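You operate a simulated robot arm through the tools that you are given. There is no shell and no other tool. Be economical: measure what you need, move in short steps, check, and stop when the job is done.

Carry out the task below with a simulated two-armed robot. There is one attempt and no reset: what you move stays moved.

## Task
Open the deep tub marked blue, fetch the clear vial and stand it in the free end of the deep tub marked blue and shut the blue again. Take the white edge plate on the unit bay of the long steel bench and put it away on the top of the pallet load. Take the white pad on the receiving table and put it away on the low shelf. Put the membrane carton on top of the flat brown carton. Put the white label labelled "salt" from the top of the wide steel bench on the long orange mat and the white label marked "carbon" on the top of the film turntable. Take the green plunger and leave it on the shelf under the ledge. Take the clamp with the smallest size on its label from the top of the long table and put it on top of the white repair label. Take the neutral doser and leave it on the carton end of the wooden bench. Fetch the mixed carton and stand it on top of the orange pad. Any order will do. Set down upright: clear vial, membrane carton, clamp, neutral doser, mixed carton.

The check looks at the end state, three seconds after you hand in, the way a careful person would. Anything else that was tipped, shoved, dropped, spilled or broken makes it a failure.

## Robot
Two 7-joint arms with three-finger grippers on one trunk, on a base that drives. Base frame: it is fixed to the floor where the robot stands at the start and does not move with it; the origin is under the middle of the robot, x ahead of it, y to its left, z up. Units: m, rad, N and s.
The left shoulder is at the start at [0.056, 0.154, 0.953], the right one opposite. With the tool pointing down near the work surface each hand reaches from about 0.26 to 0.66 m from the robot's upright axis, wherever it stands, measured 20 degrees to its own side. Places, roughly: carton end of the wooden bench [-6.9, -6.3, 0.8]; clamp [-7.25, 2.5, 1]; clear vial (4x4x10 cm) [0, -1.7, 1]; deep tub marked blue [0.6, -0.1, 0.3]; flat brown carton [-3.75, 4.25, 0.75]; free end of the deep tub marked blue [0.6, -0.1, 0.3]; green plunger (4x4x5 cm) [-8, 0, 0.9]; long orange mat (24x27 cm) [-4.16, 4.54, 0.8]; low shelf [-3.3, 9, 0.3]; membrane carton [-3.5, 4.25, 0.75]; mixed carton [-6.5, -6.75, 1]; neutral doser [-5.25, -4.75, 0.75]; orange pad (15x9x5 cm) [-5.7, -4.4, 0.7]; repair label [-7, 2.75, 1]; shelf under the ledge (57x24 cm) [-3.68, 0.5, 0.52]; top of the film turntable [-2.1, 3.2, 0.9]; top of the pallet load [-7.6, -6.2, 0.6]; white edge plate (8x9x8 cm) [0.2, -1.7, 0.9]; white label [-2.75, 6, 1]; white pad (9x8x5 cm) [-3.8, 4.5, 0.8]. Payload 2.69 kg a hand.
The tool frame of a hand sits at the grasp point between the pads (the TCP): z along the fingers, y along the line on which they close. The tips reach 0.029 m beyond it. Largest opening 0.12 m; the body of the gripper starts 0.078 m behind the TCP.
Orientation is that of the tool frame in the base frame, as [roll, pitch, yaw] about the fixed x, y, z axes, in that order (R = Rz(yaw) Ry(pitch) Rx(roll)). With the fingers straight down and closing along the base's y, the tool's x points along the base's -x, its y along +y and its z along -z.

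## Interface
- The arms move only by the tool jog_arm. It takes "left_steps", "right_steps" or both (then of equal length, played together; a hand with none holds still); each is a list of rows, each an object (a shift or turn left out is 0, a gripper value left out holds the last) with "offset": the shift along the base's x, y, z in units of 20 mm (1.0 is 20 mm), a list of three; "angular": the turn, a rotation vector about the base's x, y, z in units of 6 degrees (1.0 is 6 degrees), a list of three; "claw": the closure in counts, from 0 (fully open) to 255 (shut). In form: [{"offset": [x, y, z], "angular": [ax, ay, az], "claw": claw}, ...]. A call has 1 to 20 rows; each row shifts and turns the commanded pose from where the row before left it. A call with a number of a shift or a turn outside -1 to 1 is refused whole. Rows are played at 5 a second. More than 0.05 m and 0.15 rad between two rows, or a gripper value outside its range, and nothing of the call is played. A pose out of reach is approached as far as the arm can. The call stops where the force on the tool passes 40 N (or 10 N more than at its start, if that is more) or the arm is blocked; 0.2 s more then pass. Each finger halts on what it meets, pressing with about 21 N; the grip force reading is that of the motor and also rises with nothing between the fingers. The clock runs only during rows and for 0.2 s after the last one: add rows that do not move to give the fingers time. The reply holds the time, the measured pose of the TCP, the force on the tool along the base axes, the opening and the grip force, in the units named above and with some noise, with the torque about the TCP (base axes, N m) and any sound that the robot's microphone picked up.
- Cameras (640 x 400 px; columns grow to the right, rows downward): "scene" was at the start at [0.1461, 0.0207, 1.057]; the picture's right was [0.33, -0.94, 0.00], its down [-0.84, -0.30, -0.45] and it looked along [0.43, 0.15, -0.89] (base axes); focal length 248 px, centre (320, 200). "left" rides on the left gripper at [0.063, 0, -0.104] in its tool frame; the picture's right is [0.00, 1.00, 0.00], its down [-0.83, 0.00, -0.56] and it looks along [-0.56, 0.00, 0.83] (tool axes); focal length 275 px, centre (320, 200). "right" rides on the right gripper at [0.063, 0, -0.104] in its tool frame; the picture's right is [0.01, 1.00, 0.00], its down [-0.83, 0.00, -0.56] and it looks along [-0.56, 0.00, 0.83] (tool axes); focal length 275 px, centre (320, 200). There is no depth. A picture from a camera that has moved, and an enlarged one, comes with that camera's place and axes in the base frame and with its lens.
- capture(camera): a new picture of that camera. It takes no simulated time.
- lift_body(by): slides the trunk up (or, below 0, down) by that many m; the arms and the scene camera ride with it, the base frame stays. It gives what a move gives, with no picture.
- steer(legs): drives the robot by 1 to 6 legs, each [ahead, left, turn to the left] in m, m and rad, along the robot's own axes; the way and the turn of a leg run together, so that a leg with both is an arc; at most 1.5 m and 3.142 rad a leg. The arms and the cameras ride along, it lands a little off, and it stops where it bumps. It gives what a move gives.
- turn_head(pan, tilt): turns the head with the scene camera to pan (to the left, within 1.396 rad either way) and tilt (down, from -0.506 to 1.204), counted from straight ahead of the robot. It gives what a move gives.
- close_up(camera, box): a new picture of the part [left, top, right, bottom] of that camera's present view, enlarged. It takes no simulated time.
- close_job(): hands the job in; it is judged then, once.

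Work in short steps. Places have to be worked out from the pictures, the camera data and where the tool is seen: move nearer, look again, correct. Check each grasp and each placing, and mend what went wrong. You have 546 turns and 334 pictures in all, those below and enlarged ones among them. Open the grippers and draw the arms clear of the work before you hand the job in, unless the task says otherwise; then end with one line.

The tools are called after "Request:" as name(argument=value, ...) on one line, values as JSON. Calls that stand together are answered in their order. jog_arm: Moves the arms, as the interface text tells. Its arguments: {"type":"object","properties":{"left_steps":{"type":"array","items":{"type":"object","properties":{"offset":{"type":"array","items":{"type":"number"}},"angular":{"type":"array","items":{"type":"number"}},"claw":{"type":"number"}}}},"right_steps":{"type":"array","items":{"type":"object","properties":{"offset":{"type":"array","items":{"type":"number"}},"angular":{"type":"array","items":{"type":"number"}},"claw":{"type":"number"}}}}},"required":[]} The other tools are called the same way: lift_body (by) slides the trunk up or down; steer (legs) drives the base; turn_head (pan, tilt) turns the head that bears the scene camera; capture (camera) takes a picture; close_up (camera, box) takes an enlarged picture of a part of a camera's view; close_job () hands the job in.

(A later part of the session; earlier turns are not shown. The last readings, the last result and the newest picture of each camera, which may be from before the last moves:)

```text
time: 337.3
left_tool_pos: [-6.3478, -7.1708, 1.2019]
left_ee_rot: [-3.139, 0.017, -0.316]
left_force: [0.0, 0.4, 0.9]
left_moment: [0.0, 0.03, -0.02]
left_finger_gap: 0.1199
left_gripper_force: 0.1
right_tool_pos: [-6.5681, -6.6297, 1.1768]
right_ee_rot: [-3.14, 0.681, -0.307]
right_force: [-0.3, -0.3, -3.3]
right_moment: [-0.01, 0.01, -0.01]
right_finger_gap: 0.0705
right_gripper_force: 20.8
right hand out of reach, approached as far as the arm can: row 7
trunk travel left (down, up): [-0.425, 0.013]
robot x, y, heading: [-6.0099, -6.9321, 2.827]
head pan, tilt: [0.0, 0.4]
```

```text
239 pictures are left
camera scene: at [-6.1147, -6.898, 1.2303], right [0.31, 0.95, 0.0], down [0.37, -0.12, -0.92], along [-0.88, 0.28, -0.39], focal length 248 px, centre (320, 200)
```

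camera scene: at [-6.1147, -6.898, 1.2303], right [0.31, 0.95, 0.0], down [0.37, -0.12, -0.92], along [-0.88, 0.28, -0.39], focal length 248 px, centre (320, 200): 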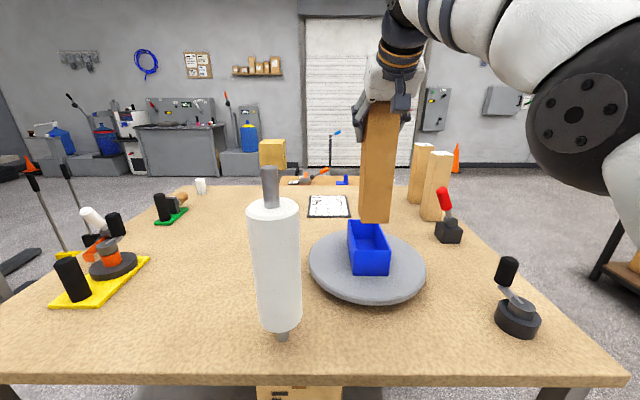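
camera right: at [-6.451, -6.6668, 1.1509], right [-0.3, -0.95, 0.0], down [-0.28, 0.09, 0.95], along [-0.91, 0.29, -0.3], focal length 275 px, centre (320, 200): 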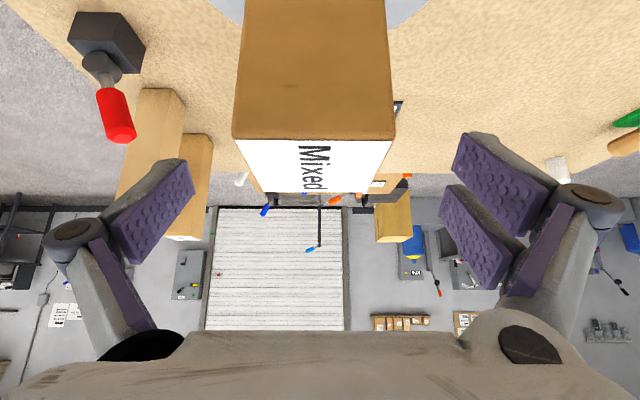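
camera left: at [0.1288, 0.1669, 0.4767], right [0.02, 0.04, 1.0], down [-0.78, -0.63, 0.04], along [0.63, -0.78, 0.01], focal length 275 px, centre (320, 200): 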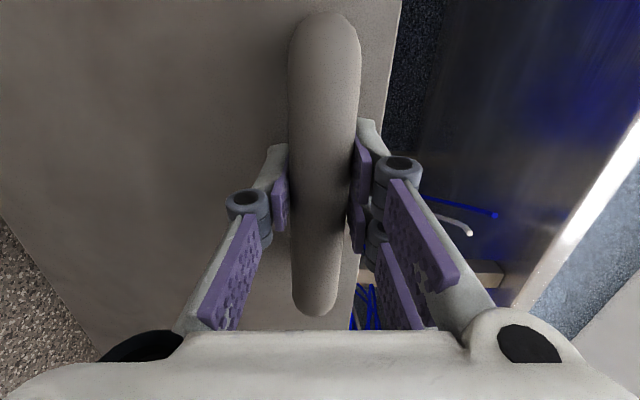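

Carton is out. Back off and drive along the corridor toward the west end of the rack.

Request:
steer(legs=[[-0.5, 0, 0], [0, -1.1, 0], [1.3, 0, 0], [0.9, 0, 0]])

Request:
turn_head(pan=-0.9, tilt=0.35)

Request:
capture(camera="scene")

```text
time: 359.2
left_tool_pos: [-7.6846, -5.5744, 1.2002]
left_ee_rot: [-3.138, 0.015, -0.332]
left_force: [-0.4, -0.3, 0.1]
left_moment: [0.0, 0.02, -0.03]
left_finger_gap: 0.12
left_gripper_force: 0.0
right_tool_pos: [-7.8985, -5.0291, 1.1776]
right_ee_rot: [-3.139, 0.681, -0.321]
right_force: [-0.3, 1.5, -3.5]
right_moment: [0.03, 0.05, 0.01]
right_finger_gap: 0.0678
right_gripper_force: 21.6
trunk travel left (down, up): [-0.425, 0.013]
robot x, y, heading: [-7.3443, -5.3378, 2.813]
head pan, tilt: [0.0, 0.4]
```

```text
time: 360.4
left_tool_pos: [-7.6841, -5.5756, 1.201]
left_ee_rot: [-3.138, 0.015, -0.328]
left_force: [-1.3, 0.2, 0.1]
left_moment: [-0.02, 0.02, 0.01]
left_finger_gap: 0.1204
left_gripper_force: 0.1
right_tool_pos: [-7.8986, -5.0288, 1.1772]
right_ee_rot: [-3.139, 0.68, -0.321]
right_force: [-0.7, -0.1, -4.3]
right_moment: [-0.01, 0.05, 0.03]
right_finger_gap: 0.0673
right_gripper_force: 21.3
trunk travel left (down, up): [-0.425, 0.013]
robot x, y, heading: [-7.3414, -5.3367, 2.818]
head pan, tilt: [-0.901, 0.351]
```

```text
238 pictures are left
camera scene: at [-7.3926, -5.2459, 1.2348], right [0.94, 0.34, 0.0], down [0.12, -0.32, -0.94], along [-0.32, 0.88, -0.34], focal length 248 px, centre (320, 200)
```

scene: 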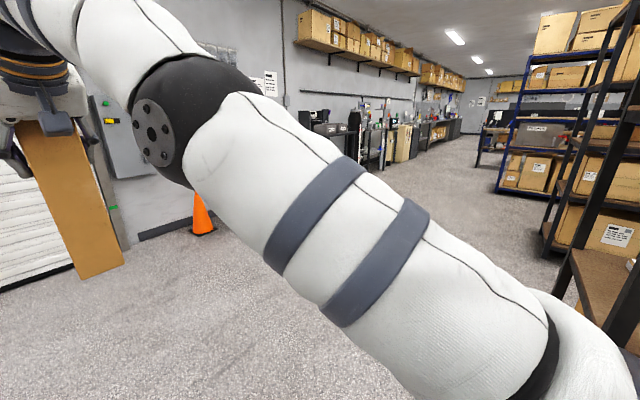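

Go further west 0.6 m, turn north, pass the rack's west end.

Request:
steer(legs=[[0.6, 0, 0], [0, 0, -1.55], [1.0, 0, 0], [0.85, 0, 0]])

Request:
turn_head(pan=-0.9, tilt=0.35)

Request:
capture(camera="scene")

```text
time: 376.5
left_tool_pos: [-7.5517, -3.0485, 1.2005]
left_ee_rot: [-3.139, 0.013, -1.916]
left_force: [0.4, 0.0, 0.3]
left_moment: [-0.01, 0.0, 0.01]
left_finger_gap: 0.1201
left_gripper_force: 0.0
right_tool_pos: [-7.0035, -2.8415, 1.1765]
right_ee_rot: [-3.14, 0.681, -1.907]
right_force: [-0.2, -0.3, -3.8]
right_moment: [0.0, 0.0, -0.01]
right_finger_gap: 0.0649
right_gripper_force: 21.2
trunk travel left (down, up): [-0.425, 0.013]
robot x, y, heading: [-7.3211, -3.3962, 1.233]
head pan, tilt: [-0.901, 0.351]
```

```text
time: 377.1
left_tool_pos: [-7.5515, -3.049, 1.2005]
left_ee_rot: [-3.138, 0.013, -1.915]
left_force: [0.2, 0.0, 0.4]
left_moment: [0.0, -0.01, -0.01]
left_finger_gap: 0.1198
left_gripper_force: 0.1
right_tool_pos: [-7.0031, -2.8427, 1.1756]
right_ee_rot: [-3.139, 0.681, -1.906]
right_force: [-0.2, 0.6, -3.1]
right_moment: [0.03, 0.02, -0.01]
right_finger_gap: 0.0651
right_gripper_force: 20.9
trunk travel left (down, up): [-0.425, 0.013]
robot x, y, heading: [-7.3213, -3.3931, 1.239]
head pan, tilt: [-0.901, 0.351]
```

```text
237 pictures are left
camera scene: at [-7.2262, -3.3451, 1.2348], right [0.33, -0.95, 0.0], down [-0.33, -0.11, -0.94], along [0.89, 0.31, -0.34], focal length 248 px, centre (320, 200)
```

scene: 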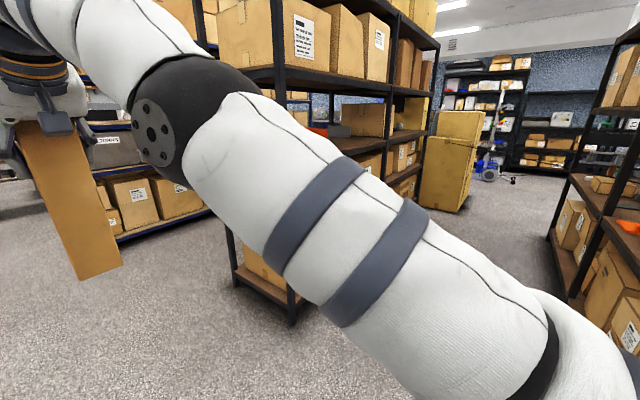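

The grip gap is slowly shrinking; check the carton in the right hand camera.

Request:
capture(camera="right")

```text
236 pictures are left
camera right: at [-7.0421, -2.9499, 1.2185], right [-0.95, 0.33, 0.0], down [0.09, 0.28, 0.95], along [0.31, 0.9, -0.3], focal length 275 px, centre (320, 200)
```

right: 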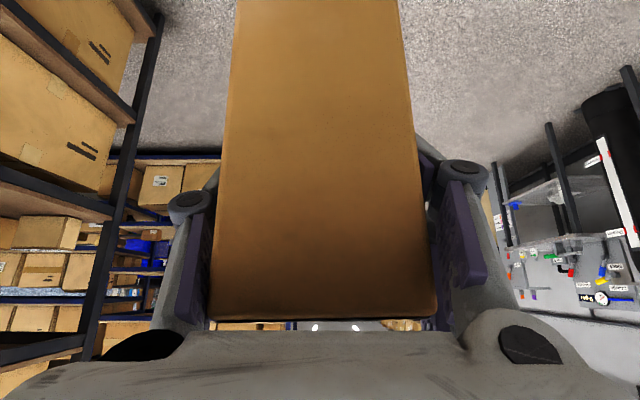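

Carton is firm. Turn east into the aisle and drive to in front of the orange pad.

Request:
steer(legs=[[0, 0, -1.56], [0.3, 0.317, 0], [0.75, 0, 0]])

Request:
turn_head(pan=0.0, tilt=0.4)

Request:
capture(camera="scene")

```text
time: 387.6
left_tool_pos: [-5.8787, -3.1717, 1.1993]
left_ee_rot: [-3.138, 0.015, 2.827]
left_force: [0.2, -0.9, -0.6]
left_moment: [0.04, 0.0, 0.0]
left_finger_gap: 0.12
left_gripper_force: 0.0
right_tool_pos: [-5.6574, -3.715, 1.1771]
right_ee_rot: [-3.14, 0.68, 2.837]
right_force: [0.5, -0.8, -3.1]
right_moment: [0.02, -0.04, 0.01]
right_finger_gap: 0.0633
right_gripper_force: 20.5
trunk travel left (down, up): [-0.425, 0.013]
robot x, y, heading: [-6.2175, -3.414, -0.308]
head pan, tilt: [-0.901, 0.351]
```

```text
time: 388.8
left_tool_pos: [-5.8785, -3.1737, 1.2013]
left_ee_rot: [-3.137, 0.014, 2.828]
left_force: [-0.5, -0.8, 0.0]
left_moment: [0.01, 0.02, 0.0]
left_finger_gap: 0.1199
left_gripper_force: 0.0
right_tool_pos: [-5.6569, -3.7145, 1.1759]
right_ee_rot: [-3.14, 0.68, 2.837]
right_force: [0.2, -0.1, -3.1]
right_moment: [0.02, -0.01, 0.0]
right_finger_gap: 0.0633
right_gripper_force: 20.8
trunk travel left (down, up): [-0.425, 0.013]
robot x, y, heading: [-6.2202, -3.4146, -0.308]
head pan, tilt: [0.0, 0.4]
```

```text
235 pictures are left
camera scene: at [-6.1104, -3.4478, 1.2302], right [-0.3, -0.95, 0.0], down [-0.37, 0.12, -0.92], along [0.88, -0.28, -0.39], focal length 248 px, centre (320, 200)
```

scene: 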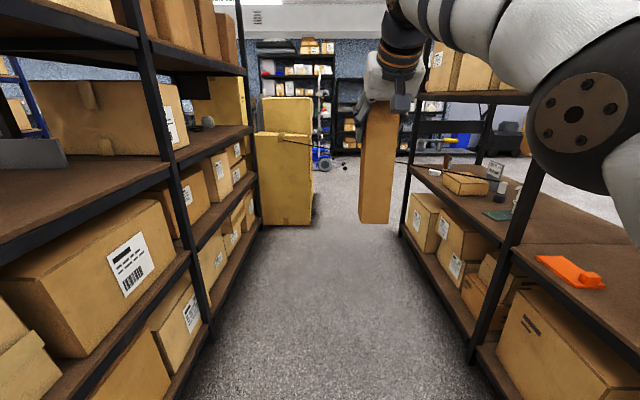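

Zoom on the shelf items from this side.

Request:
close_up(camera="scene", box=[410, 140, 630, 290])

```text
2.67 times, centred on (520, 215) of scene
camera zoom: at [-6.1104, -3.4478, 1.2302], right [-0.3, -0.95, 0.0], down [-0.37, 0.12, -0.92], along [0.88, -0.28, -0.39], focal length 661 px, centre (-213, 160)
```

zoom: 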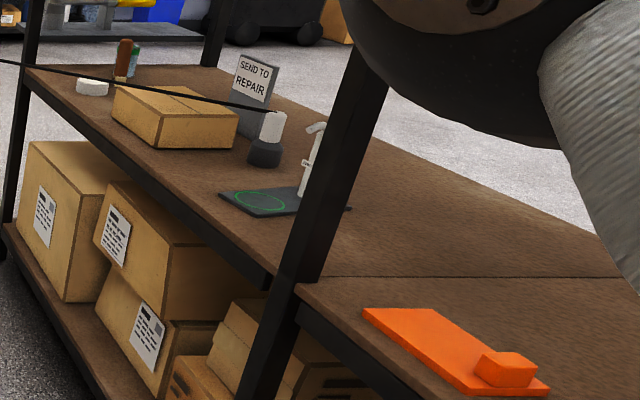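

The pump bottle by the post is the doser candidate; the orange pad's flat area is at about (-5.70,-4.40). Retract and lower the carton, then drive on and turn to face the shelf.

Request:
jog_arm(right_steps=[{"offset": [-0.95, 0.3, -1]}, {"offset": [-0.95, 0.3, -1]}, {"offset": [-0.95, 0.3, -1]}, {"offset": [-0.95, 0.3, -1]}, {"offset": [-0.95, 0.3, -1]}, {"offset": [-0.95, 0.3, -1]}, {"offset": [-0.5, 0.2, -1]}, {"offset": [0, 0, -1]}, {"offset": [0, 0, -1]}, {"offset": [0, 0, -1]}])

Request:
steer(legs=[[0.78, 0.08, 0], [0, 0, -1.58]])

Request:
turn_head(pan=-0.1, tilt=0.5)

Request:
capture(camera="scene")

```text
time: 391.0
left_tool_pos: [-5.879, -3.172, 1.1998]
left_ee_rot: [-3.139, 0.013, 2.827]
left_force: [-0.7, 0.0, 0.2]
left_moment: [0.0, -0.01, 0.01]
left_finger_gap: 0.1203
left_gripper_force: 0.0
right_tool_pos: [-5.7804, -3.6749, 0.9775]
right_ee_rot: [-3.139, 0.682, 2.836]
right_force: [0.8, -0.3, -3.9]
right_moment: [-0.03, -0.04, 0.0]
right_finger_gap: 0.0624
right_gripper_force: 21.1
trunk travel left (down, up): [-0.425, 0.013]
robot x, y, heading: [-6.2168, -3.4133, -0.309]
head pan, tilt: [0.0, 0.4]
```

```text
time: 399.1
left_tool_pos: [-5.2068, -3.9175, 1.2002]
left_ee_rot: [-3.139, 0.015, 1.239]
left_force: [0.5, 0.0, 1.1]
left_moment: [0.02, 0.0, 0.03]
left_finger_gap: 0.1199
left_gripper_force: 0.0
right_tool_pos: [-5.7125, -4.0057, 0.9781]
right_ee_rot: [-3.141, 0.681, 1.248]
right_force: [-0.5, 0.4, -3.6]
right_moment: [-0.02, -0.01, 0.01]
right_finger_gap: 0.0615
right_gripper_force: 21.1
trunk travel left (down, up): [-0.425, 0.013]
robot x, y, heading: [-5.4409, -3.5738, -1.899]
head pan, tilt: [0.0, 0.4]
```

```text
time: 399.8
left_tool_pos: [-5.2059, -3.9185, 1.1992]
left_ee_rot: [-3.139, 0.014, 1.239]
left_force: [-0.4, 0.6, -0.4]
left_moment: [0.0, 0.02, 0.01]
left_finger_gap: 0.1203
left_gripper_force: 0.1
right_tool_pos: [-5.7118, -4.0068, 0.9772]
right_ee_rot: [-3.14, 0.68, 1.249]
right_force: [0.3, 0.1, -3.3]
right_moment: [0.01, 0.0, 0.0]
right_finger_gap: 0.0613
right_gripper_force: 20.8
trunk travel left (down, up): [-0.425, 0.013]
robot x, y, heading: [-5.4436, -3.5762, -1.894]
head pan, tilt: [-0.099, 0.499]
```

```text
233 pictures are left
camera scene: at [-5.4852, -3.6775, 1.2211], right [-0.91, 0.41, 0.0], down [0.2, 0.44, -0.88], along [-0.36, -0.8, -0.48], focal length 248 px, centre (320, 200)
```

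scene: 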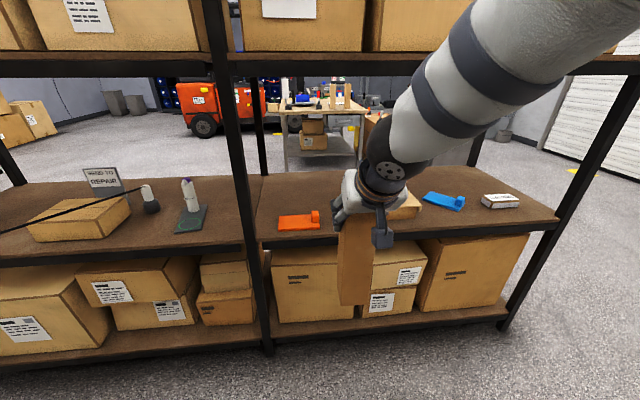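

Zoom at the pad and doser.

Request:
close_up(camera="scene", box=[20, 160, 340, 260])

Request:
close_up(camera="scene", box=[160, 170, 240, 240])

```text
2.00 times, centred on (180, 210) of scene
camera zoom: at [-5.4852, -3.6775, 1.2211], right [-0.91, 0.41, 0.0], down [0.2, 0.44, -0.88], along [-0.36, -0.8, -0.48], focal length 496 px, centre (600, 180)
```

zoom: 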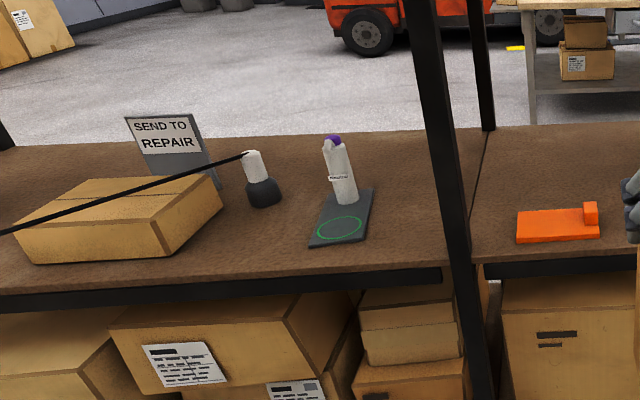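

```text
5.71 times, centred on (200, 205) of scene
camera zoom: at [-5.4852, -3.6775, 1.2211], right [-0.91, 0.41, 0.0], down [0.2, 0.44, -0.88], along [-0.36, -0.8, -0.48], focal length 1416 px, centre (1006, 171)
```

zoom: 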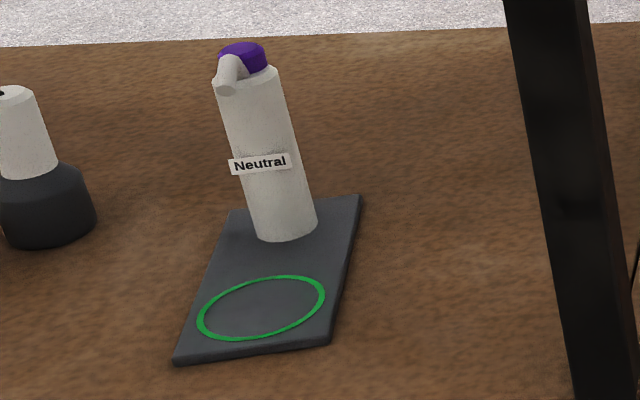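

"Neutral" is the purple-capped bottle. Now position: shift left 0.128 and forward 0.30 with the carton above the shelf.

Request:
steer(legs=[[0, 0.128, 0], [0.3, 0, 0]])

Request:
capture(camera="scene")

```text
time: 403.1
left_tool_pos: [-5.1827, -4.2426, 1.199]
left_ee_rot: [-3.137, 0.014, 1.236]
left_force: [1.1, 0.2, -0.4]
left_moment: [0.01, -0.02, 0.03]
left_finger_gap: 0.1201
left_gripper_force: 0.0
right_tool_pos: [-5.6858, -4.3296, 0.9768]
right_ee_rot: [-3.141, 0.681, 1.246]
right_force: [1.0, 0.0, -4.3]
right_moment: [-0.02, 0.01, 0.02]
right_finger_gap: 0.0608
right_gripper_force: 21.7
trunk travel left (down, up): [-0.425, 0.013]
robot x, y, heading: [-5.4118, -3.8989, -1.899]
head pan, tilt: [-0.099, 0.499]
```

```text
230 pictures are left
camera scene: at [-5.4604, -4.0007, 1.2211], right [-0.91, 0.41, 0.0], down [0.2, 0.44, -0.88], along [-0.36, -0.8, -0.48], focal length 248 px, centre (320, 200)
```

scene: 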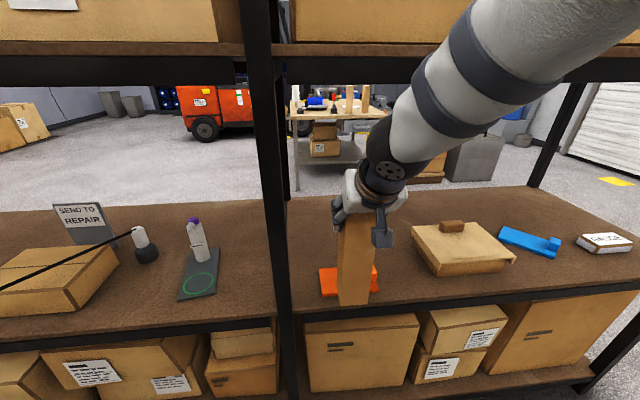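

Move 9.5 cm into the shelf over the pad's flat part, then check.

Request:
jog_arm(right_steps=[{"offset": [-0.22, -0.93, 0]}, {"offset": [-0.22, -0.93, 0]}, {"offset": [-0.22, -0.93, 0]}, {"offset": [-0.22, -0.93, 0]}, {"offset": [-0.22, -0.93, 0]}, {"offset": [0, 0, -1]}])

Request:
capture(camera="scene")

Request:
capture(camera="right")

```text
time: 404.5
left_tool_pos: [-5.1827, -4.2418, 1.2003]
left_ee_rot: [-3.138, 0.012, 1.237]
left_force: [0.5, -0.3, 0.7]
left_moment: [-0.01, 0.03, 0.02]
left_finger_gap: 0.1198
left_gripper_force: 0.2
right_tool_pos: [-5.7084, -4.423, 0.9564]
right_ee_rot: [-3.139, 0.682, 1.246]
right_force: [0.1, 0.5, -4.8]
right_moment: [-0.04, 0.0, -0.01]
right_finger_gap: 0.0609
right_gripper_force: 21.2
trunk travel left (down, up): [-0.425, 0.013]
robot x, y, heading: [-5.4156, -3.9003, -1.899]
head pan, tilt: [-0.099, 0.499]
```

```text
229 pictures are left
camera scene: at [-5.4602, -4.0005, 1.221], right [-0.91, 0.41, 0.0], down [0.2, 0.44, -0.88], along [-0.36, -0.8, -0.48], focal length 248 px, centre (320, 200)
```

scene: 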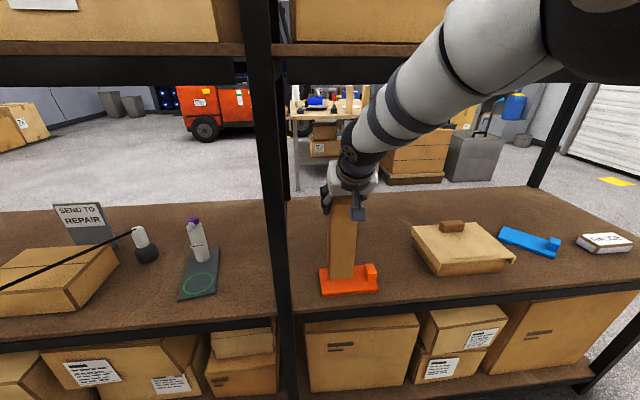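

```text
228 pictures are left
camera right: at [-5.6728, -4.3135, 0.9988], right [0.95, -0.32, 0.0], down [-0.09, -0.28, 0.95], along [-0.3, -0.91, -0.3], focal length 275 px, centre (320, 200)
```

right: 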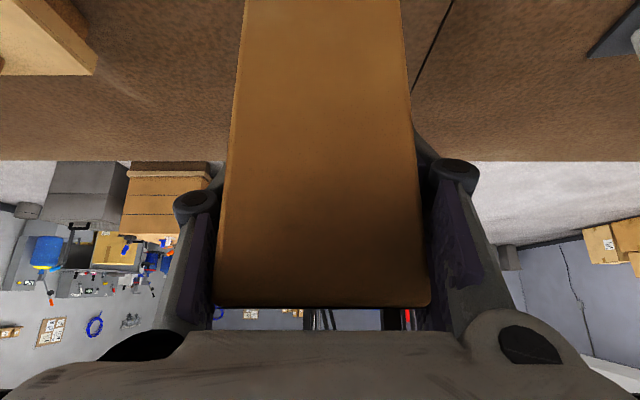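

Alignment looks good. Lower with force checks.

Request:
jog_arm(right_steps=[{"offset": [0, 0, -0.5]}, {"offset": [0, 0, -0.5]}, {"offset": [0, 0, -0.3]}, {"offset": [0, 0, -0.3]}, {"offset": [0, 0, 0]}])

Request:
close_up(camera="scene", box=[260, 150, 460, 310])

```text
time: 405.7
left_tool_pos: [-5.1824, -4.2407, 1.1989]
left_ee_rot: [-3.14, 0.014, 1.239]
left_force: [-0.1, -0.1, -0.1]
left_moment: [-0.01, 0.01, -0.01]
left_finger_gap: 0.1201
left_gripper_force: 0.1
right_tool_pos: [-5.709, -4.4233, 0.9259]
right_ee_rot: [-3.139, 0.681, 1.246]
right_force: [-1.1, 0.4, -3.3]
right_moment: [-0.04, 0.01, 0.01]
right_finger_gap: 0.0606
right_gripper_force: 20.7
trunk travel left (down, up): [-0.425, 0.013]
robot x, y, heading: [-5.4175, -3.8973, -1.902]
head pan, tilt: [-0.099, 0.499]
```

```text
2.50 times, centred on (360, 230) of scene
camera zoom: at [-5.4603, -4.0002, 1.2211], right [-0.91, 0.41, 0.0], down [0.2, 0.44, -0.88], along [-0.36, -0.8, -0.48], focal length 620 px, centre (220, 125)
```

zoom: 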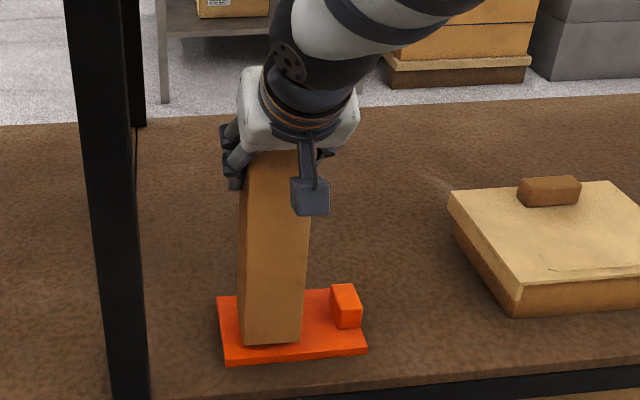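

Still ~1 cm up. Nudge 1 cm inward and continue lowering.

Request:
jog_arm(right_steps=[{"offset": [-0.2, -0.42, 0]}, {"offset": [0, 0, -0.3]}, {"offset": [0, 0, -0.3]}, {"offset": [0, 0, -0.2]}, {"offset": [0, 0, 0]}])

```text
time: 406.9
left_tool_pos: [-5.1819, -4.2386, 1.2018]
left_ee_rot: [-3.139, 0.02, 1.238]
left_force: [0.3, -0.3, 0.3]
left_moment: [0.03, -0.01, 0.0]
left_finger_gap: 0.1201
left_gripper_force: 0.1
right_tool_pos: [-5.7126, -4.4301, 0.915]
right_ee_rot: [-3.14, 0.691, 1.245]
right_force: [-0.2, 4.4, 24.8]
right_moment: [1.51, -0.19, -0.04]
right_finger_gap: 0.0605
right_gripper_force: 21.0
trunk travel left (down, up): [-0.425, 0.013]
robot x, y, heading: [-5.4138, -3.8968, -1.902]
head pan, tilt: [-0.099, 0.499]
```

Contact. Relieve slightly and look before release.

Request:
jog_arm(right_steps=[{"offset": [0, 0, 0.15]}, {"offset": [0, 0, 0]}])

Request:
close_up(camera="scene", box=[260, 150, 460, 310])

```text
time: 407.5
left_tool_pos: [-5.1819, -4.239, 1.2006]
left_ee_rot: [-3.138, 0.014, 1.237]
left_force: [1.0, 0.3, 0.7]
left_moment: [0.0, 0.01, -0.04]
left_finger_gap: 0.12
left_gripper_force: 0.0
right_tool_pos: [-5.7109, -4.4313, 0.9146]
right_ee_rot: [-3.14, 0.685, 1.246]
right_force: [-0.9, -5.2, 20.4]
right_moment: [-0.23, 0.33, -0.01]
right_finger_gap: 0.0606
right_gripper_force: 20.7
trunk travel left (down, up): [-0.425, 0.013]
robot x, y, heading: [-5.4174, -3.8994, -1.899]
head pan, tilt: [-0.099, 0.499]
```

```text
2.50 times, centred on (360, 230) of scene
camera zoom: at [-5.4595, -3.999, 1.2214], right [-0.91, 0.41, 0.0], down [0.2, 0.43, -0.88], along [-0.36, -0.8, -0.48], focal length 620 px, centre (220, 125)
```

zoom: 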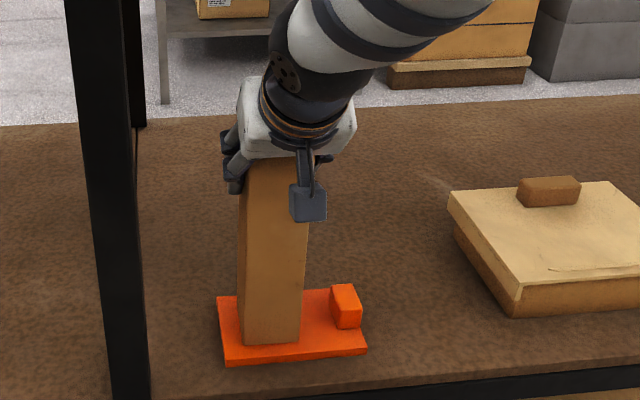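

Standing square on the pad. Open and retreat horizontally.

Request:
jog_arm(right_steps=[{"claw": 110}, {"claw": 60}, {"claw": 40}, {"claw": 30}, {"offset": [0.31, 0.95, 0]}, {"offset": [0.31, 0.95, 0]}, {"offset": [0.31, 0.95, 0]}, {"offset": [0.31, 0.95, 0]}, {"offset": [0.31, 0.95, 0]}, {"offset": [0.31, 0.95, 0]}, {"offset": [0.31, 0.95, 0]}])

Request:
capture(camera="scene")

```text
time: 409.9
left_tool_pos: [-5.182, -4.2417, 1.199]
left_ee_rot: [-3.139, 0.012, 1.238]
left_force: [-0.1, -0.5, 0.0]
left_moment: [0.05, -0.02, -0.01]
left_finger_gap: 0.1195
left_gripper_force: 0.1
right_tool_pos: [-5.6688, -4.2949, 0.9061]
right_ee_rot: [3.125, 0.663, 1.227]
right_force: [-0.4, 0.0, 0.1]
right_moment: [-0.02, 0.05, -0.04]
right_finger_gap: 0.1055
right_gripper_force: 0.1
trunk travel left (down, up): [-0.425, 0.013]
robot x, y, heading: [-5.4157, -3.8972, -1.898]
head pan, tilt: [-0.099, 0.499]
```

```text
225 pictures are left
camera scene: at [-5.4699, -3.9977, 1.2475], right [-0.86, 0.51, 0.0], down [0.11, 0.18, -0.98], along [-0.5, -0.84, -0.21], focal length 248 px, centre (320, 200)
```

scene: 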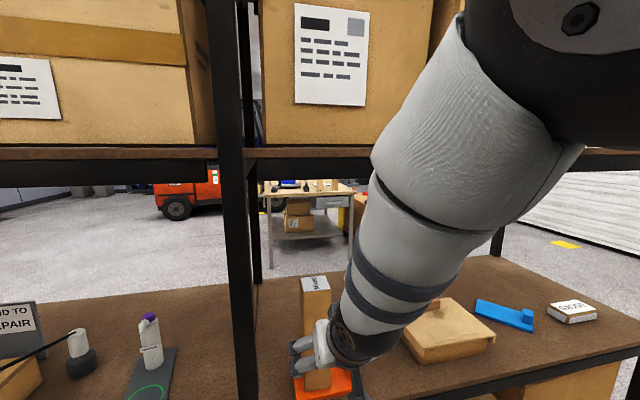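

The right elbow has nudged my head while retracting; the hand is clear of the carton, so drive the robot back instead.

Request:
steer(legs=[[-0.3, 0, 0]])

Request:
jog_arm(right_steps=[{"offset": [-0.31, -0.95, 0]}, {"offset": [-0.31, -0.95, 0]}, {"offset": [-0.31, -0.95, 0]}, {"offset": [0, 0, 0]}])

Request:
capture(camera="scene")

```text
time: 411.9
left_tool_pos: [-5.0853, -3.9541, 1.2012]
left_ee_rot: [-3.137, 0.013, 1.241]
left_force: [0.6, 0.7, -0.9]
left_moment: [0.0, 0.0, 0.03]
left_finger_gap: 0.1202
left_gripper_force: 0.2
right_tool_pos: [-5.5716, -4.011, 0.9094]
right_ee_rot: [3.131, 0.67, 1.239]
right_force: [1.1, 1.0, -0.1]
right_moment: [-0.01, 0.01, 0.03]
right_finger_gap: 0.1057
right_gripper_force: 0.0
trunk travel left (down, up): [-0.425, 0.013]
robot x, y, heading: [-5.3231, -3.6169, -1.893]
head pan, tilt: [-0.099, 0.499]
```

```text
time: 412.9
left_tool_pos: [-5.0844, -3.955, 1.2005]
left_ee_rot: [-3.14, 0.015, 1.241]
left_force: [1.2, 0.8, -0.1]
left_moment: [0.0, 0.0, -0.01]
left_finger_gap: 0.1203
left_gripper_force: 0.0
right_tool_pos: [-5.5919, -4.0682, 0.9096]
right_ee_rot: [3.129, 0.669, 1.239]
right_force: [0.0, -0.1, -0.2]
right_moment: [0.01, 0.03, -0.01]
right_finger_gap: 0.106
right_gripper_force: 0.0
trunk travel left (down, up): [-0.425, 0.013]
robot x, y, heading: [-5.3203, -3.6115, -1.893]
head pan, tilt: [-0.099, 0.499]
```

```text
224 pictures are left
camera scene: at [-5.3635, -3.7152, 1.2213], right [-0.91, 0.41, 0.0], down [0.2, 0.44, -0.88], along [-0.36, -0.8, -0.48], focal length 248 px, centre (320, 200)
```

scene: 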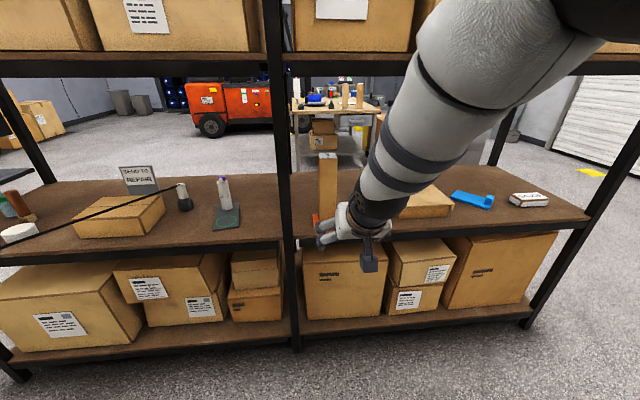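

Carton stands well. For the doser I need the arm lower and more forward-pointing: lower the trunk 0.25 (aisle is clear under the hands).

Request:
lift_body(by=-0.25)

```text
time: 415.5
left_tool_pos: [-5.1177, -4.0547, 0.8221]
left_ee_rot: [-3.136, -0.457, 1.243]
left_force: [0.1, 0.0, -0.4]
left_moment: [0.0, -0.01, -0.01]
left_finger_gap: 0.1201
left_gripper_force: 0.1
right_tool_pos: [-5.5802, -4.0424, 0.5086]
right_ee_rot: [3.131, 0.338, 1.241]
right_force: [-0.7, 0.1, -0.1]
right_moment: [0.04, 0.02, -0.02]
right_finger_gap: 0.1061
right_gripper_force: 0.1
trunk travel left (down, up): [-0.175, 0.263]
robot x, y, heading: [-5.3227, -3.6152, -1.892]
head pan, tilt: [-0.099, 0.499]
```

Torso leaned, so re-orient: right hand to ~60° forward tilt and up to shelf height; left hand up, level and back.

Request:
jog_arm(right_steps=[{"offset": [0, 0, 1], "angular": [-0.949, 0.316, 0]}, {"offset": [0, 0, 1], "angular": [-0.949, 0.316, 0]}, {"offset": [0, 0, 1], "angular": [-0.949, 0.316, 0]}, {"offset": [0, 0, 1], "angular": [-0.949, 0.316, 0]}, {"offset": [0, 0, 1], "angular": [-0.949, 0.316, 0]}, {"offset": [0, 0, 1], "angular": [-0.949, 0.316, 0]}, {"offset": [0, 0, 1], "angular": [-0.8, 0.27, 0]}, {"offset": [0, 0, 1]}, {"offset": [0, 0, 1]}, {"offset": [0, 0, 1]}, {"offset": [0, 0, 1]}, {"offset": [0, 0, 1]}, {"offset": [0, 0, 1]}], left_steps=[{"offset": [0.2, 0.6, 1], "angular": [-0.7, 0.23, 0]}, {"offset": [0.2, 0.6, 1], "angular": [-0.7, 0.23, 0]}, {"offset": [0.2, 0.6, 1], "angular": [-0.7, 0.23, 0]}, {"offset": [0.2, 0.6, 1], "angular": [-0.7, 0.23, 0]}, {"offset": [0.2, 0.6, 1], "angular": [-0.7, 0.23, 0]}, {"offset": [0.2, 0.6, 1], "angular": [-0.7, 0.23, 0]}, {"offset": [0, 0, 1]}, {"offset": [0, 0, 1]}, {"offset": [0, 0, 0]}, {"offset": [0, 0, 0]}, {"offset": [0, 0, 0]}, {"offset": [0, 0, 0]}, {"offset": [0, 0, 0]}])

Request:
capture(camera="scene")

```text
time: 418.3
left_tool_pos: [-5.1263, -3.9887, 0.9533]
left_ee_rot: [-3.141, 0.006, 1.245]
left_force: [0.2, -1.0, 0.1]
left_moment: [-0.02, -0.03, -0.03]
left_finger_gap: 0.1199
left_gripper_force: 0.1
left hand out of reach, approached as far as the arm can: row 2, 3, 5, 6, 7, 8
right_tool_pos: [-5.5675, -4.0523, 0.7539]
right_ee_rot: [3.039, 1.022, 1.221]
right_force: [-0.2, 0.1, 0.5]
right_moment: [0.03, -0.01, -0.01]
right_finger_gap: 0.1059
right_gripper_force: 0.1
right hand out of reach, approached as far as the arm can: row 1
trunk travel left (down, up): [-0.175, 0.263]
robot x, y, heading: [-5.3244, -3.6146, -1.897]
head pan, tilt: [-0.099, 0.499]
```

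```text
223 pictures are left
camera scene: at [-5.3976, -3.8174, 0.9521], right [-0.91, 0.41, 0.0], down [0.2, 0.44, -0.88], along [-0.36, -0.8, -0.48], focal length 248 px, centre (320, 200)
```

scene: 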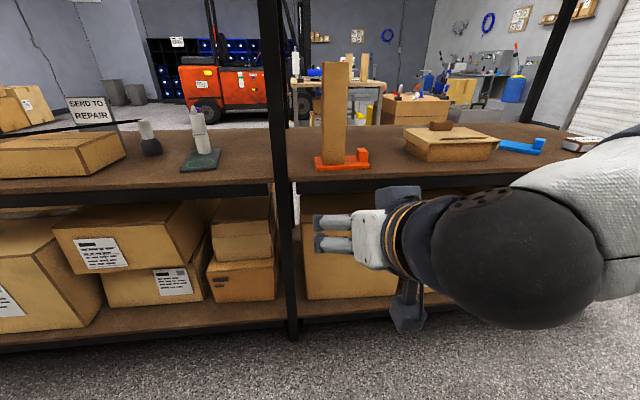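

Hand is now forward-pointing at shelf height. Zoom on the doser for its position.

Request:
close_up(camera="scene", box=[120, 80, 300, 220])

```text
2.86 times, centred on (210, 150) of scene
camera zoom: at [-5.3976, -3.8174, 0.9521], right [-0.91, 0.41, 0.0], down [0.2, 0.44, -0.88], along [-0.36, -0.8, -0.48], focal length 708 px, centre (634, 343)
```

zoom: 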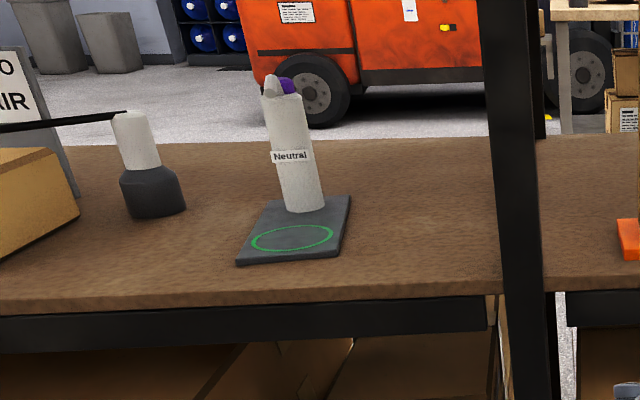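

Doser is at ≈(-5.378,-4.635), z 0.715–0.84. Raise the hand 3 cm, then shift left 0.364 and forward 0.36.

Request:
jog_arm(right_steps=[{"offset": [0, 0, 0.8]}, {"offset": [0, 0, 0.8], "claw": 60}, {"offset": [0, 0, 0]}])

Request:
steer(legs=[[0, 0.364, 0], [0.3, 0, 0]])

Request:
capture(camera="scene")

Request:
capture(camera="right")

```text
time: 419.1
left_tool_pos: [-5.128, -3.9883, 0.9535]
left_ee_rot: [-3.139, 0.007, 1.244]
left_force: [0.0, 0.3, -0.5]
left_moment: [-0.01, -0.01, -0.04]
left_finger_gap: 0.12
left_gripper_force: 0.0
right_tool_pos: [-5.5678, -4.0547, 0.788]
right_ee_rot: [3.038, 1.024, 1.219]
right_force: [-0.4, 0.5, -0.9]
right_moment: [0.0, -0.01, 0.0]
right_finger_gap: 0.0914
right_gripper_force: 0.1
trunk travel left (down, up): [-0.175, 0.263]
robot x, y, heading: [-5.3227, -3.6197, -1.897]
head pan, tilt: [-0.099, 0.499]
```

```text
time: 424.1
left_tool_pos: [-4.881, -4.3905, 0.9552]
left_ee_rot: [3.142, 0.006, 1.24]
left_force: [0.9, -0.1, 0.0]
left_moment: [0.03, 0.0, -0.05]
left_finger_gap: 0.1201
left_gripper_force: 0.1
right_tool_pos: [-5.3233, -4.4546, 0.7876]
right_ee_rot: [3.037, 1.025, 1.217]
right_force: [0.0, -0.4, 0.9]
right_moment: [0.03, -0.02, -0.02]
right_finger_gap: 0.092
right_gripper_force: 0.1
trunk travel left (down, up): [-0.175, 0.263]
robot x, y, heading: [-5.0761, -4.0159, -1.899]
head pan, tilt: [-0.099, 0.499]
```

```text
221 pictures are left
camera scene: at [-5.1509, -4.2186, 0.9521], right [-0.91, 0.41, 0.0], down [0.2, 0.44, -0.88], along [-0.36, -0.8, -0.48], focal length 248 px, centre (320, 200)
```

scene: 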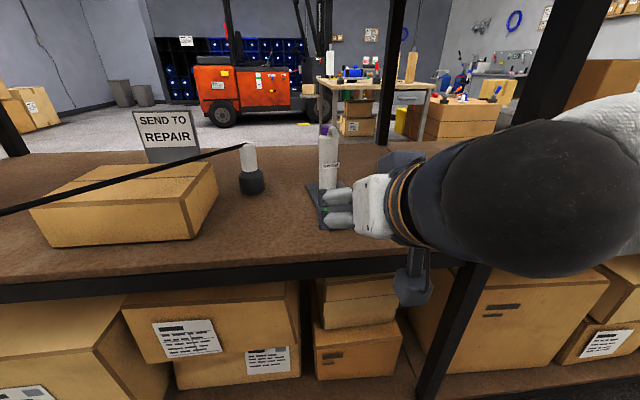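

```text
220 pictures are left
camera right: at [-5.2913, -4.3368, 0.7876], right [0.96, -0.26, 0.05], down [-0.04, 0.06, 1.0], along [-0.26, -0.96, 0.04], focal length 275 px, centre (320, 200)
```

right: 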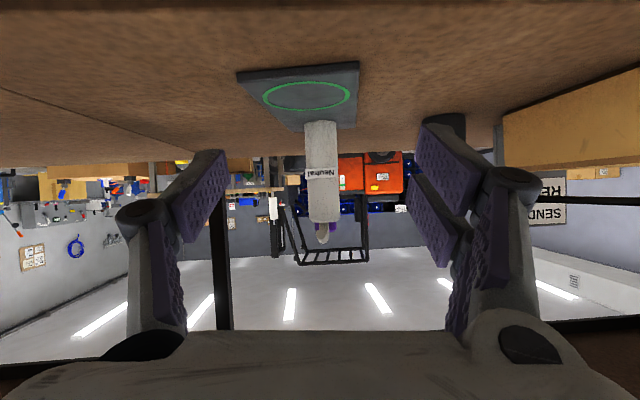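

The doser is centred ahead of the hand, about 19 cm away. Drive 0.1 more, then extend the arm.

Request:
steer(legs=[[0.1, 0, 0]])

Request:
capture(camera="right")

```text
time: 425.2
left_tool_pos: [-4.9137, -4.4866, 0.9547]
left_ee_rot: [-3.14, 0.007, 1.242]
left_force: [0.5, -0.8, 0.1]
left_moment: [-0.01, -0.02, -0.03]
left_finger_gap: 0.1201
left_gripper_force: 0.0
right_tool_pos: [-5.3538, -4.5503, 0.787]
right_ee_rot: [3.039, 1.024, 1.217]
right_force: [-0.4, -0.5, -0.7]
right_moment: [-0.01, -0.02, -0.01]
right_finger_gap: 0.0918
right_gripper_force: 0.0
trunk travel left (down, up): [-0.175, 0.263]
robot x, y, heading: [-5.1005, -4.1059, -1.897]
head pan, tilt: [-0.099, 0.499]
```

```text
219 pictures are left
camera right: at [-5.3236, -4.432, 0.7875], right [0.96, -0.26, 0.05], down [-0.04, 0.06, 1.0], along [-0.26, -0.96, 0.04], focal length 275 px, centre (320, 200)
```

right: 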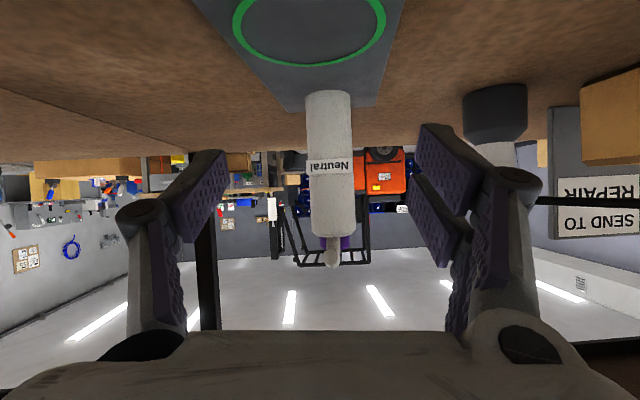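

About 11 cm to go; extend by 10 cm in rows.

Request:
jog_arm(right_steps=[{"offset": [-0.2, -0.98, 0]}, {"offset": [-0.2, -0.98, 0]}, {"offset": [-0.2, -0.98, 0]}, {"offset": [-0.2, -0.98, 0]}, {"offset": [-0.2, -0.98, 0]}])

Request:
capture(camera="right")

Request:
capture(camera="scene")

```text
time: 426.4
left_tool_pos: [-4.913, -4.4856, 0.9545]
left_ee_rot: [-3.139, 0.007, 1.238]
left_force: [0.4, 0.2, -0.8]
left_moment: [-0.01, 0.01, 0.0]
left_finger_gap: 0.1201
left_gripper_force: 0.1
right_tool_pos: [-5.3737, -4.6488, 0.788]
right_ee_rot: [3.037, 1.024, 1.215]
right_force: [0.2, 0.3, -0.4]
right_moment: [-0.01, -0.03, 0.01]
right_finger_gap: 0.0919
right_gripper_force: 0.1
trunk travel left (down, up): [-0.175, 0.263]
robot x, y, heading: [-5.104, -4.1094, -1.898]
head pan, tilt: [-0.099, 0.499]
```

```text
218 pictures are left
camera right: at [-5.344, -4.5303, 0.7879], right [0.96, -0.26, 0.05], down [-0.04, 0.06, 1.0], along [-0.26, -0.96, 0.05], focal length 275 px, centre (320, 200)
```

right: 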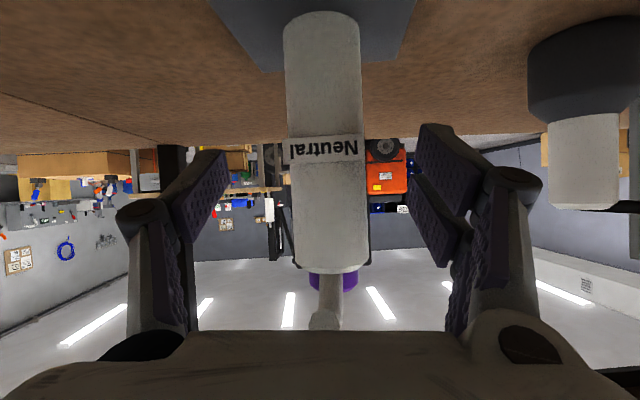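

```text
217 pictures are left
camera scene: at [-5.183, -4.3137, 0.9521], right [-0.91, 0.41, 0.0], down [0.2, 0.44, -0.88], along [-0.36, -0.8, -0.48], focal length 248 px, centre (320, 200)
```

scene: 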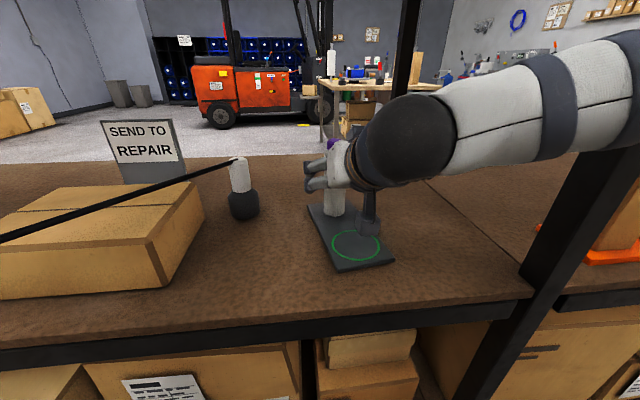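

Nearly there; 8 mm more, then close.

Request:
jog_arm(right_steps=[{"offset": [-0.1, -0.4, 0]}, {"claw": 120}, {"claw": 180}, {"claw": 200}, {"claw": 200}])

Request:
capture(camera="right")

```text
time: 427.6
left_tool_pos: [-4.9127, -4.4864, 0.9546]
left_ee_rot: [-3.14, 0.006, 1.242]
left_force: [-0.1, 0.4, -0.4]
left_moment: [0.0, -0.03, -0.01]
left_finger_gap: 0.1198
left_gripper_force: 0.1
right_tool_pos: [-5.3758, -4.6551, 0.7873]
right_ee_rot: [3.039, 1.024, 1.218]
right_force: [1.6, -1.6, 1.7]
right_moment: [-0.02, 0.47, 0.4]
right_finger_gap: 0.04
right_gripper_force: 21.2
trunk travel left (down, up): [-0.175, 0.263]
robot x, y, heading: [-5.1057, -4.1082, -1.897]
head pan, tilt: [-0.099, 0.499]
```

```text
216 pictures are left
camera right: at [-5.3454, -4.5376, 0.7881], right [0.96, -0.26, 0.05], down [-0.04, 0.06, 1.0], along [-0.26, -0.96, 0.05], focal length 275 px, centre (320, 200)
```

right: 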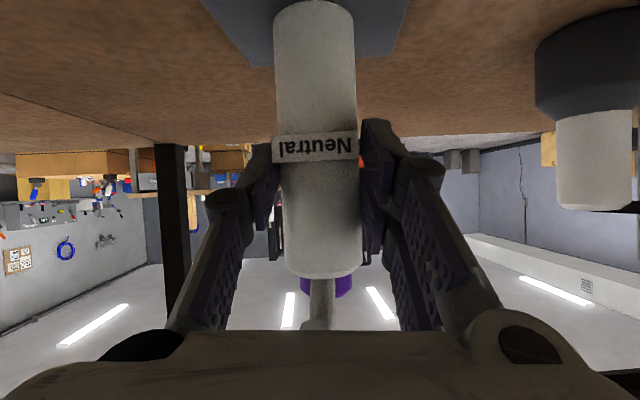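

Gripped at 40 mm. Lift 4 cm and back out of the shelf.

Request:
jog_arm(right_steps=[{"offset": [0, 0, 0.7]}, {"offset": [0, 0, 0.7]}, {"offset": [0, 0, 0.7]}])

Request:
steer(legs=[[-0.45, 0, 0]])

Request:
capture(camera="scene")

```text
time: 428.4
left_tool_pos: [-4.9136, -4.4868, 0.9543]
left_ee_rot: [-3.139, 0.007, 1.24]
left_force: [0.2, -0.6, -0.4]
left_moment: [-0.03, 0.0, 0.04]
left_finger_gap: 0.1201
left_gripper_force: 0.0
right_tool_pos: [-5.376, -4.6568, 0.8284]
right_ee_rot: [3.038, 1.022, 1.217]
right_force: [0.1, -0.3, -11.8]
right_moment: [-0.07, 0.08, 0.0]
right_finger_gap: 0.0378
right_gripper_force: 21.4
trunk travel left (down, up): [-0.175, 0.263]
robot x, y, heading: [-5.1067, -4.1105, -1.895]
head pan, tilt: [-0.099, 0.499]
```

```text
time: 431.2
left_tool_pos: [-4.7667, -4.054, 0.9549]
left_ee_rot: [-3.139, 0.007, 1.248]
left_force: [0.2, 0.4, 0.0]
left_moment: [0.0, -0.02, 0.01]
left_finger_gap: 0.1201
left_gripper_force: 0.0
right_tool_pos: [-5.2276, -4.2279, 0.83]
right_ee_rot: [3.036, 1.024, 1.226]
right_force: [0.1, -1.0, -12.1]
right_moment: [-0.07, 0.06, 0.0]
right_finger_gap: 0.0382
right_gripper_force: 20.7
trunk travel left (down, up): [-0.175, 0.263]
robot x, y, heading: [-4.9611, -3.6761, -1.886]
head pan, tilt: [-0.099, 0.499]
```

```text
215 pictures are left
camera scene: at [-5.0381, -3.8837, 0.952], right [-0.91, 0.4, 0.0], down [0.19, 0.44, -0.88], along [-0.36, -0.8, -0.48], focal length 248 px, centre (320, 200)
```

scene: 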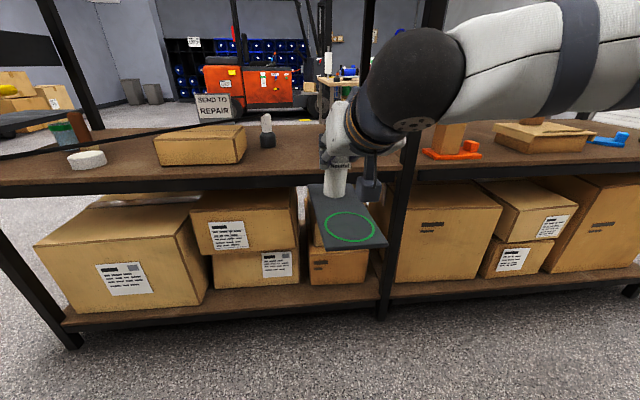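

The doser's base tile comes along – it is one unit (1.2 kg). I'll carry it around to the wooden bench's carton end: raise it a bit, turn west and drive down the aisle.

Request:
jog_arm(right_steps=[{"offset": [0, 0, 1]}, {"offset": [0, 0, 1]}, {"offset": [0, 0, 1]}, {"offset": [0, 0, 1]}, {"offset": [0, 0, 1]}, {"offset": [0, 0, 1]}, {"offset": [0, 0, 1]}])

Request:
steer(legs=[[0, 0, -1.575], [1.4, 0, 0], [1.35, 0, 0]])

Request:
turn_head(pan=0.6, tilt=0.35)

Request:
capture(camera="scene")

```text
time: 432.8
left_tool_pos: [-4.7671, -4.0542, 0.9534]
left_ee_rot: [-3.139, 0.008, 1.248]
left_force: [-0.9, -0.3, -0.3]
left_moment: [-0.02, 0.0, 0.01]
left_finger_gap: 0.1201
left_gripper_force: 0.0
right_tool_pos: [-5.2275, -4.2301, 0.9683]
right_ee_rot: [3.038, 1.022, 1.225]
right_force: [0.1, -0.3, -12.6]
right_moment: [-0.07, 0.05, -0.05]
right_finger_gap: 0.0378
right_gripper_force: 20.7
trunk travel left (down, up): [-0.175, 0.263]
robot x, y, heading: [-4.9645, -3.6795, -1.891]
head pan, tilt: [-0.099, 0.499]
```

```text
time: 449.9
left_tool_pos: [-7.9387, -3.0132, 0.954]
left_ee_rot: [-3.141, 0.006, -0.327]
left_force: [0.0, -0.7, 0.0]
left_moment: [-0.04, -0.02, -0.01]
left_finger_gap: 0.1199
left_gripper_force: 0.1
right_tool_pos: [-8.1096, -2.552, 0.9684]
right_ee_rot: [3.04, 1.023, -0.352]
right_force: [-1.3, -0.1, -10.9]
right_moment: [0.08, 0.04, -0.04]
right_finger_gap: 0.038
right_gripper_force: 21.5
trunk travel left (down, up): [-0.175, 0.263]
robot x, y, heading: [-7.5594, -2.8185, 2.82]
head pan, tilt: [-0.099, 0.499]
```

```text
time: 451.0
left_tool_pos: [-7.9376, -3.0134, 0.9542]
left_ee_rot: [-3.139, 0.008, -0.329]
left_force: [-0.4, 0.2, 0.5]
left_moment: [0.03, 0.01, 0.02]
left_finger_gap: 0.1197
left_gripper_force: 0.1
right_tool_pos: [-8.1113, -2.5516, 0.9681]
right_ee_rot: [3.039, 1.021, -0.352]
right_force: [-0.1, -0.1, -11.8]
right_moment: [0.05, 0.05, 0.0]
right_finger_gap: 0.0379
right_gripper_force: 21.3
trunk travel left (down, up): [-0.175, 0.263]
robot x, y, heading: [-7.5613, -2.8173, 2.822]
head pan, tilt: [0.6, 0.351]
```

```text
214 pictures are left
camera scene: at [-7.772, -2.8058, 0.9656], right [-0.27, 0.96, 0.0], down [0.33, 0.09, -0.94], along [-0.9, -0.26, -0.34], focal length 248 px, centre (320, 200)
```

scene: 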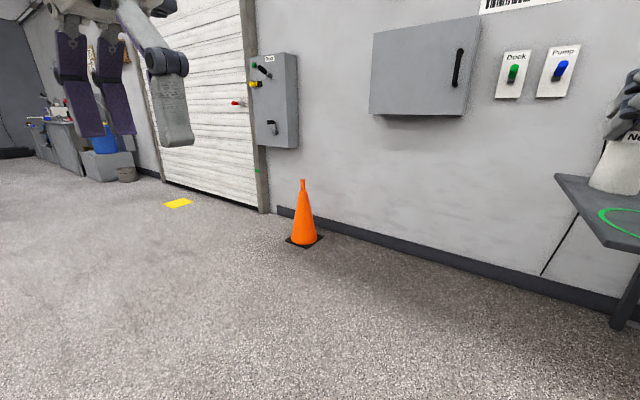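

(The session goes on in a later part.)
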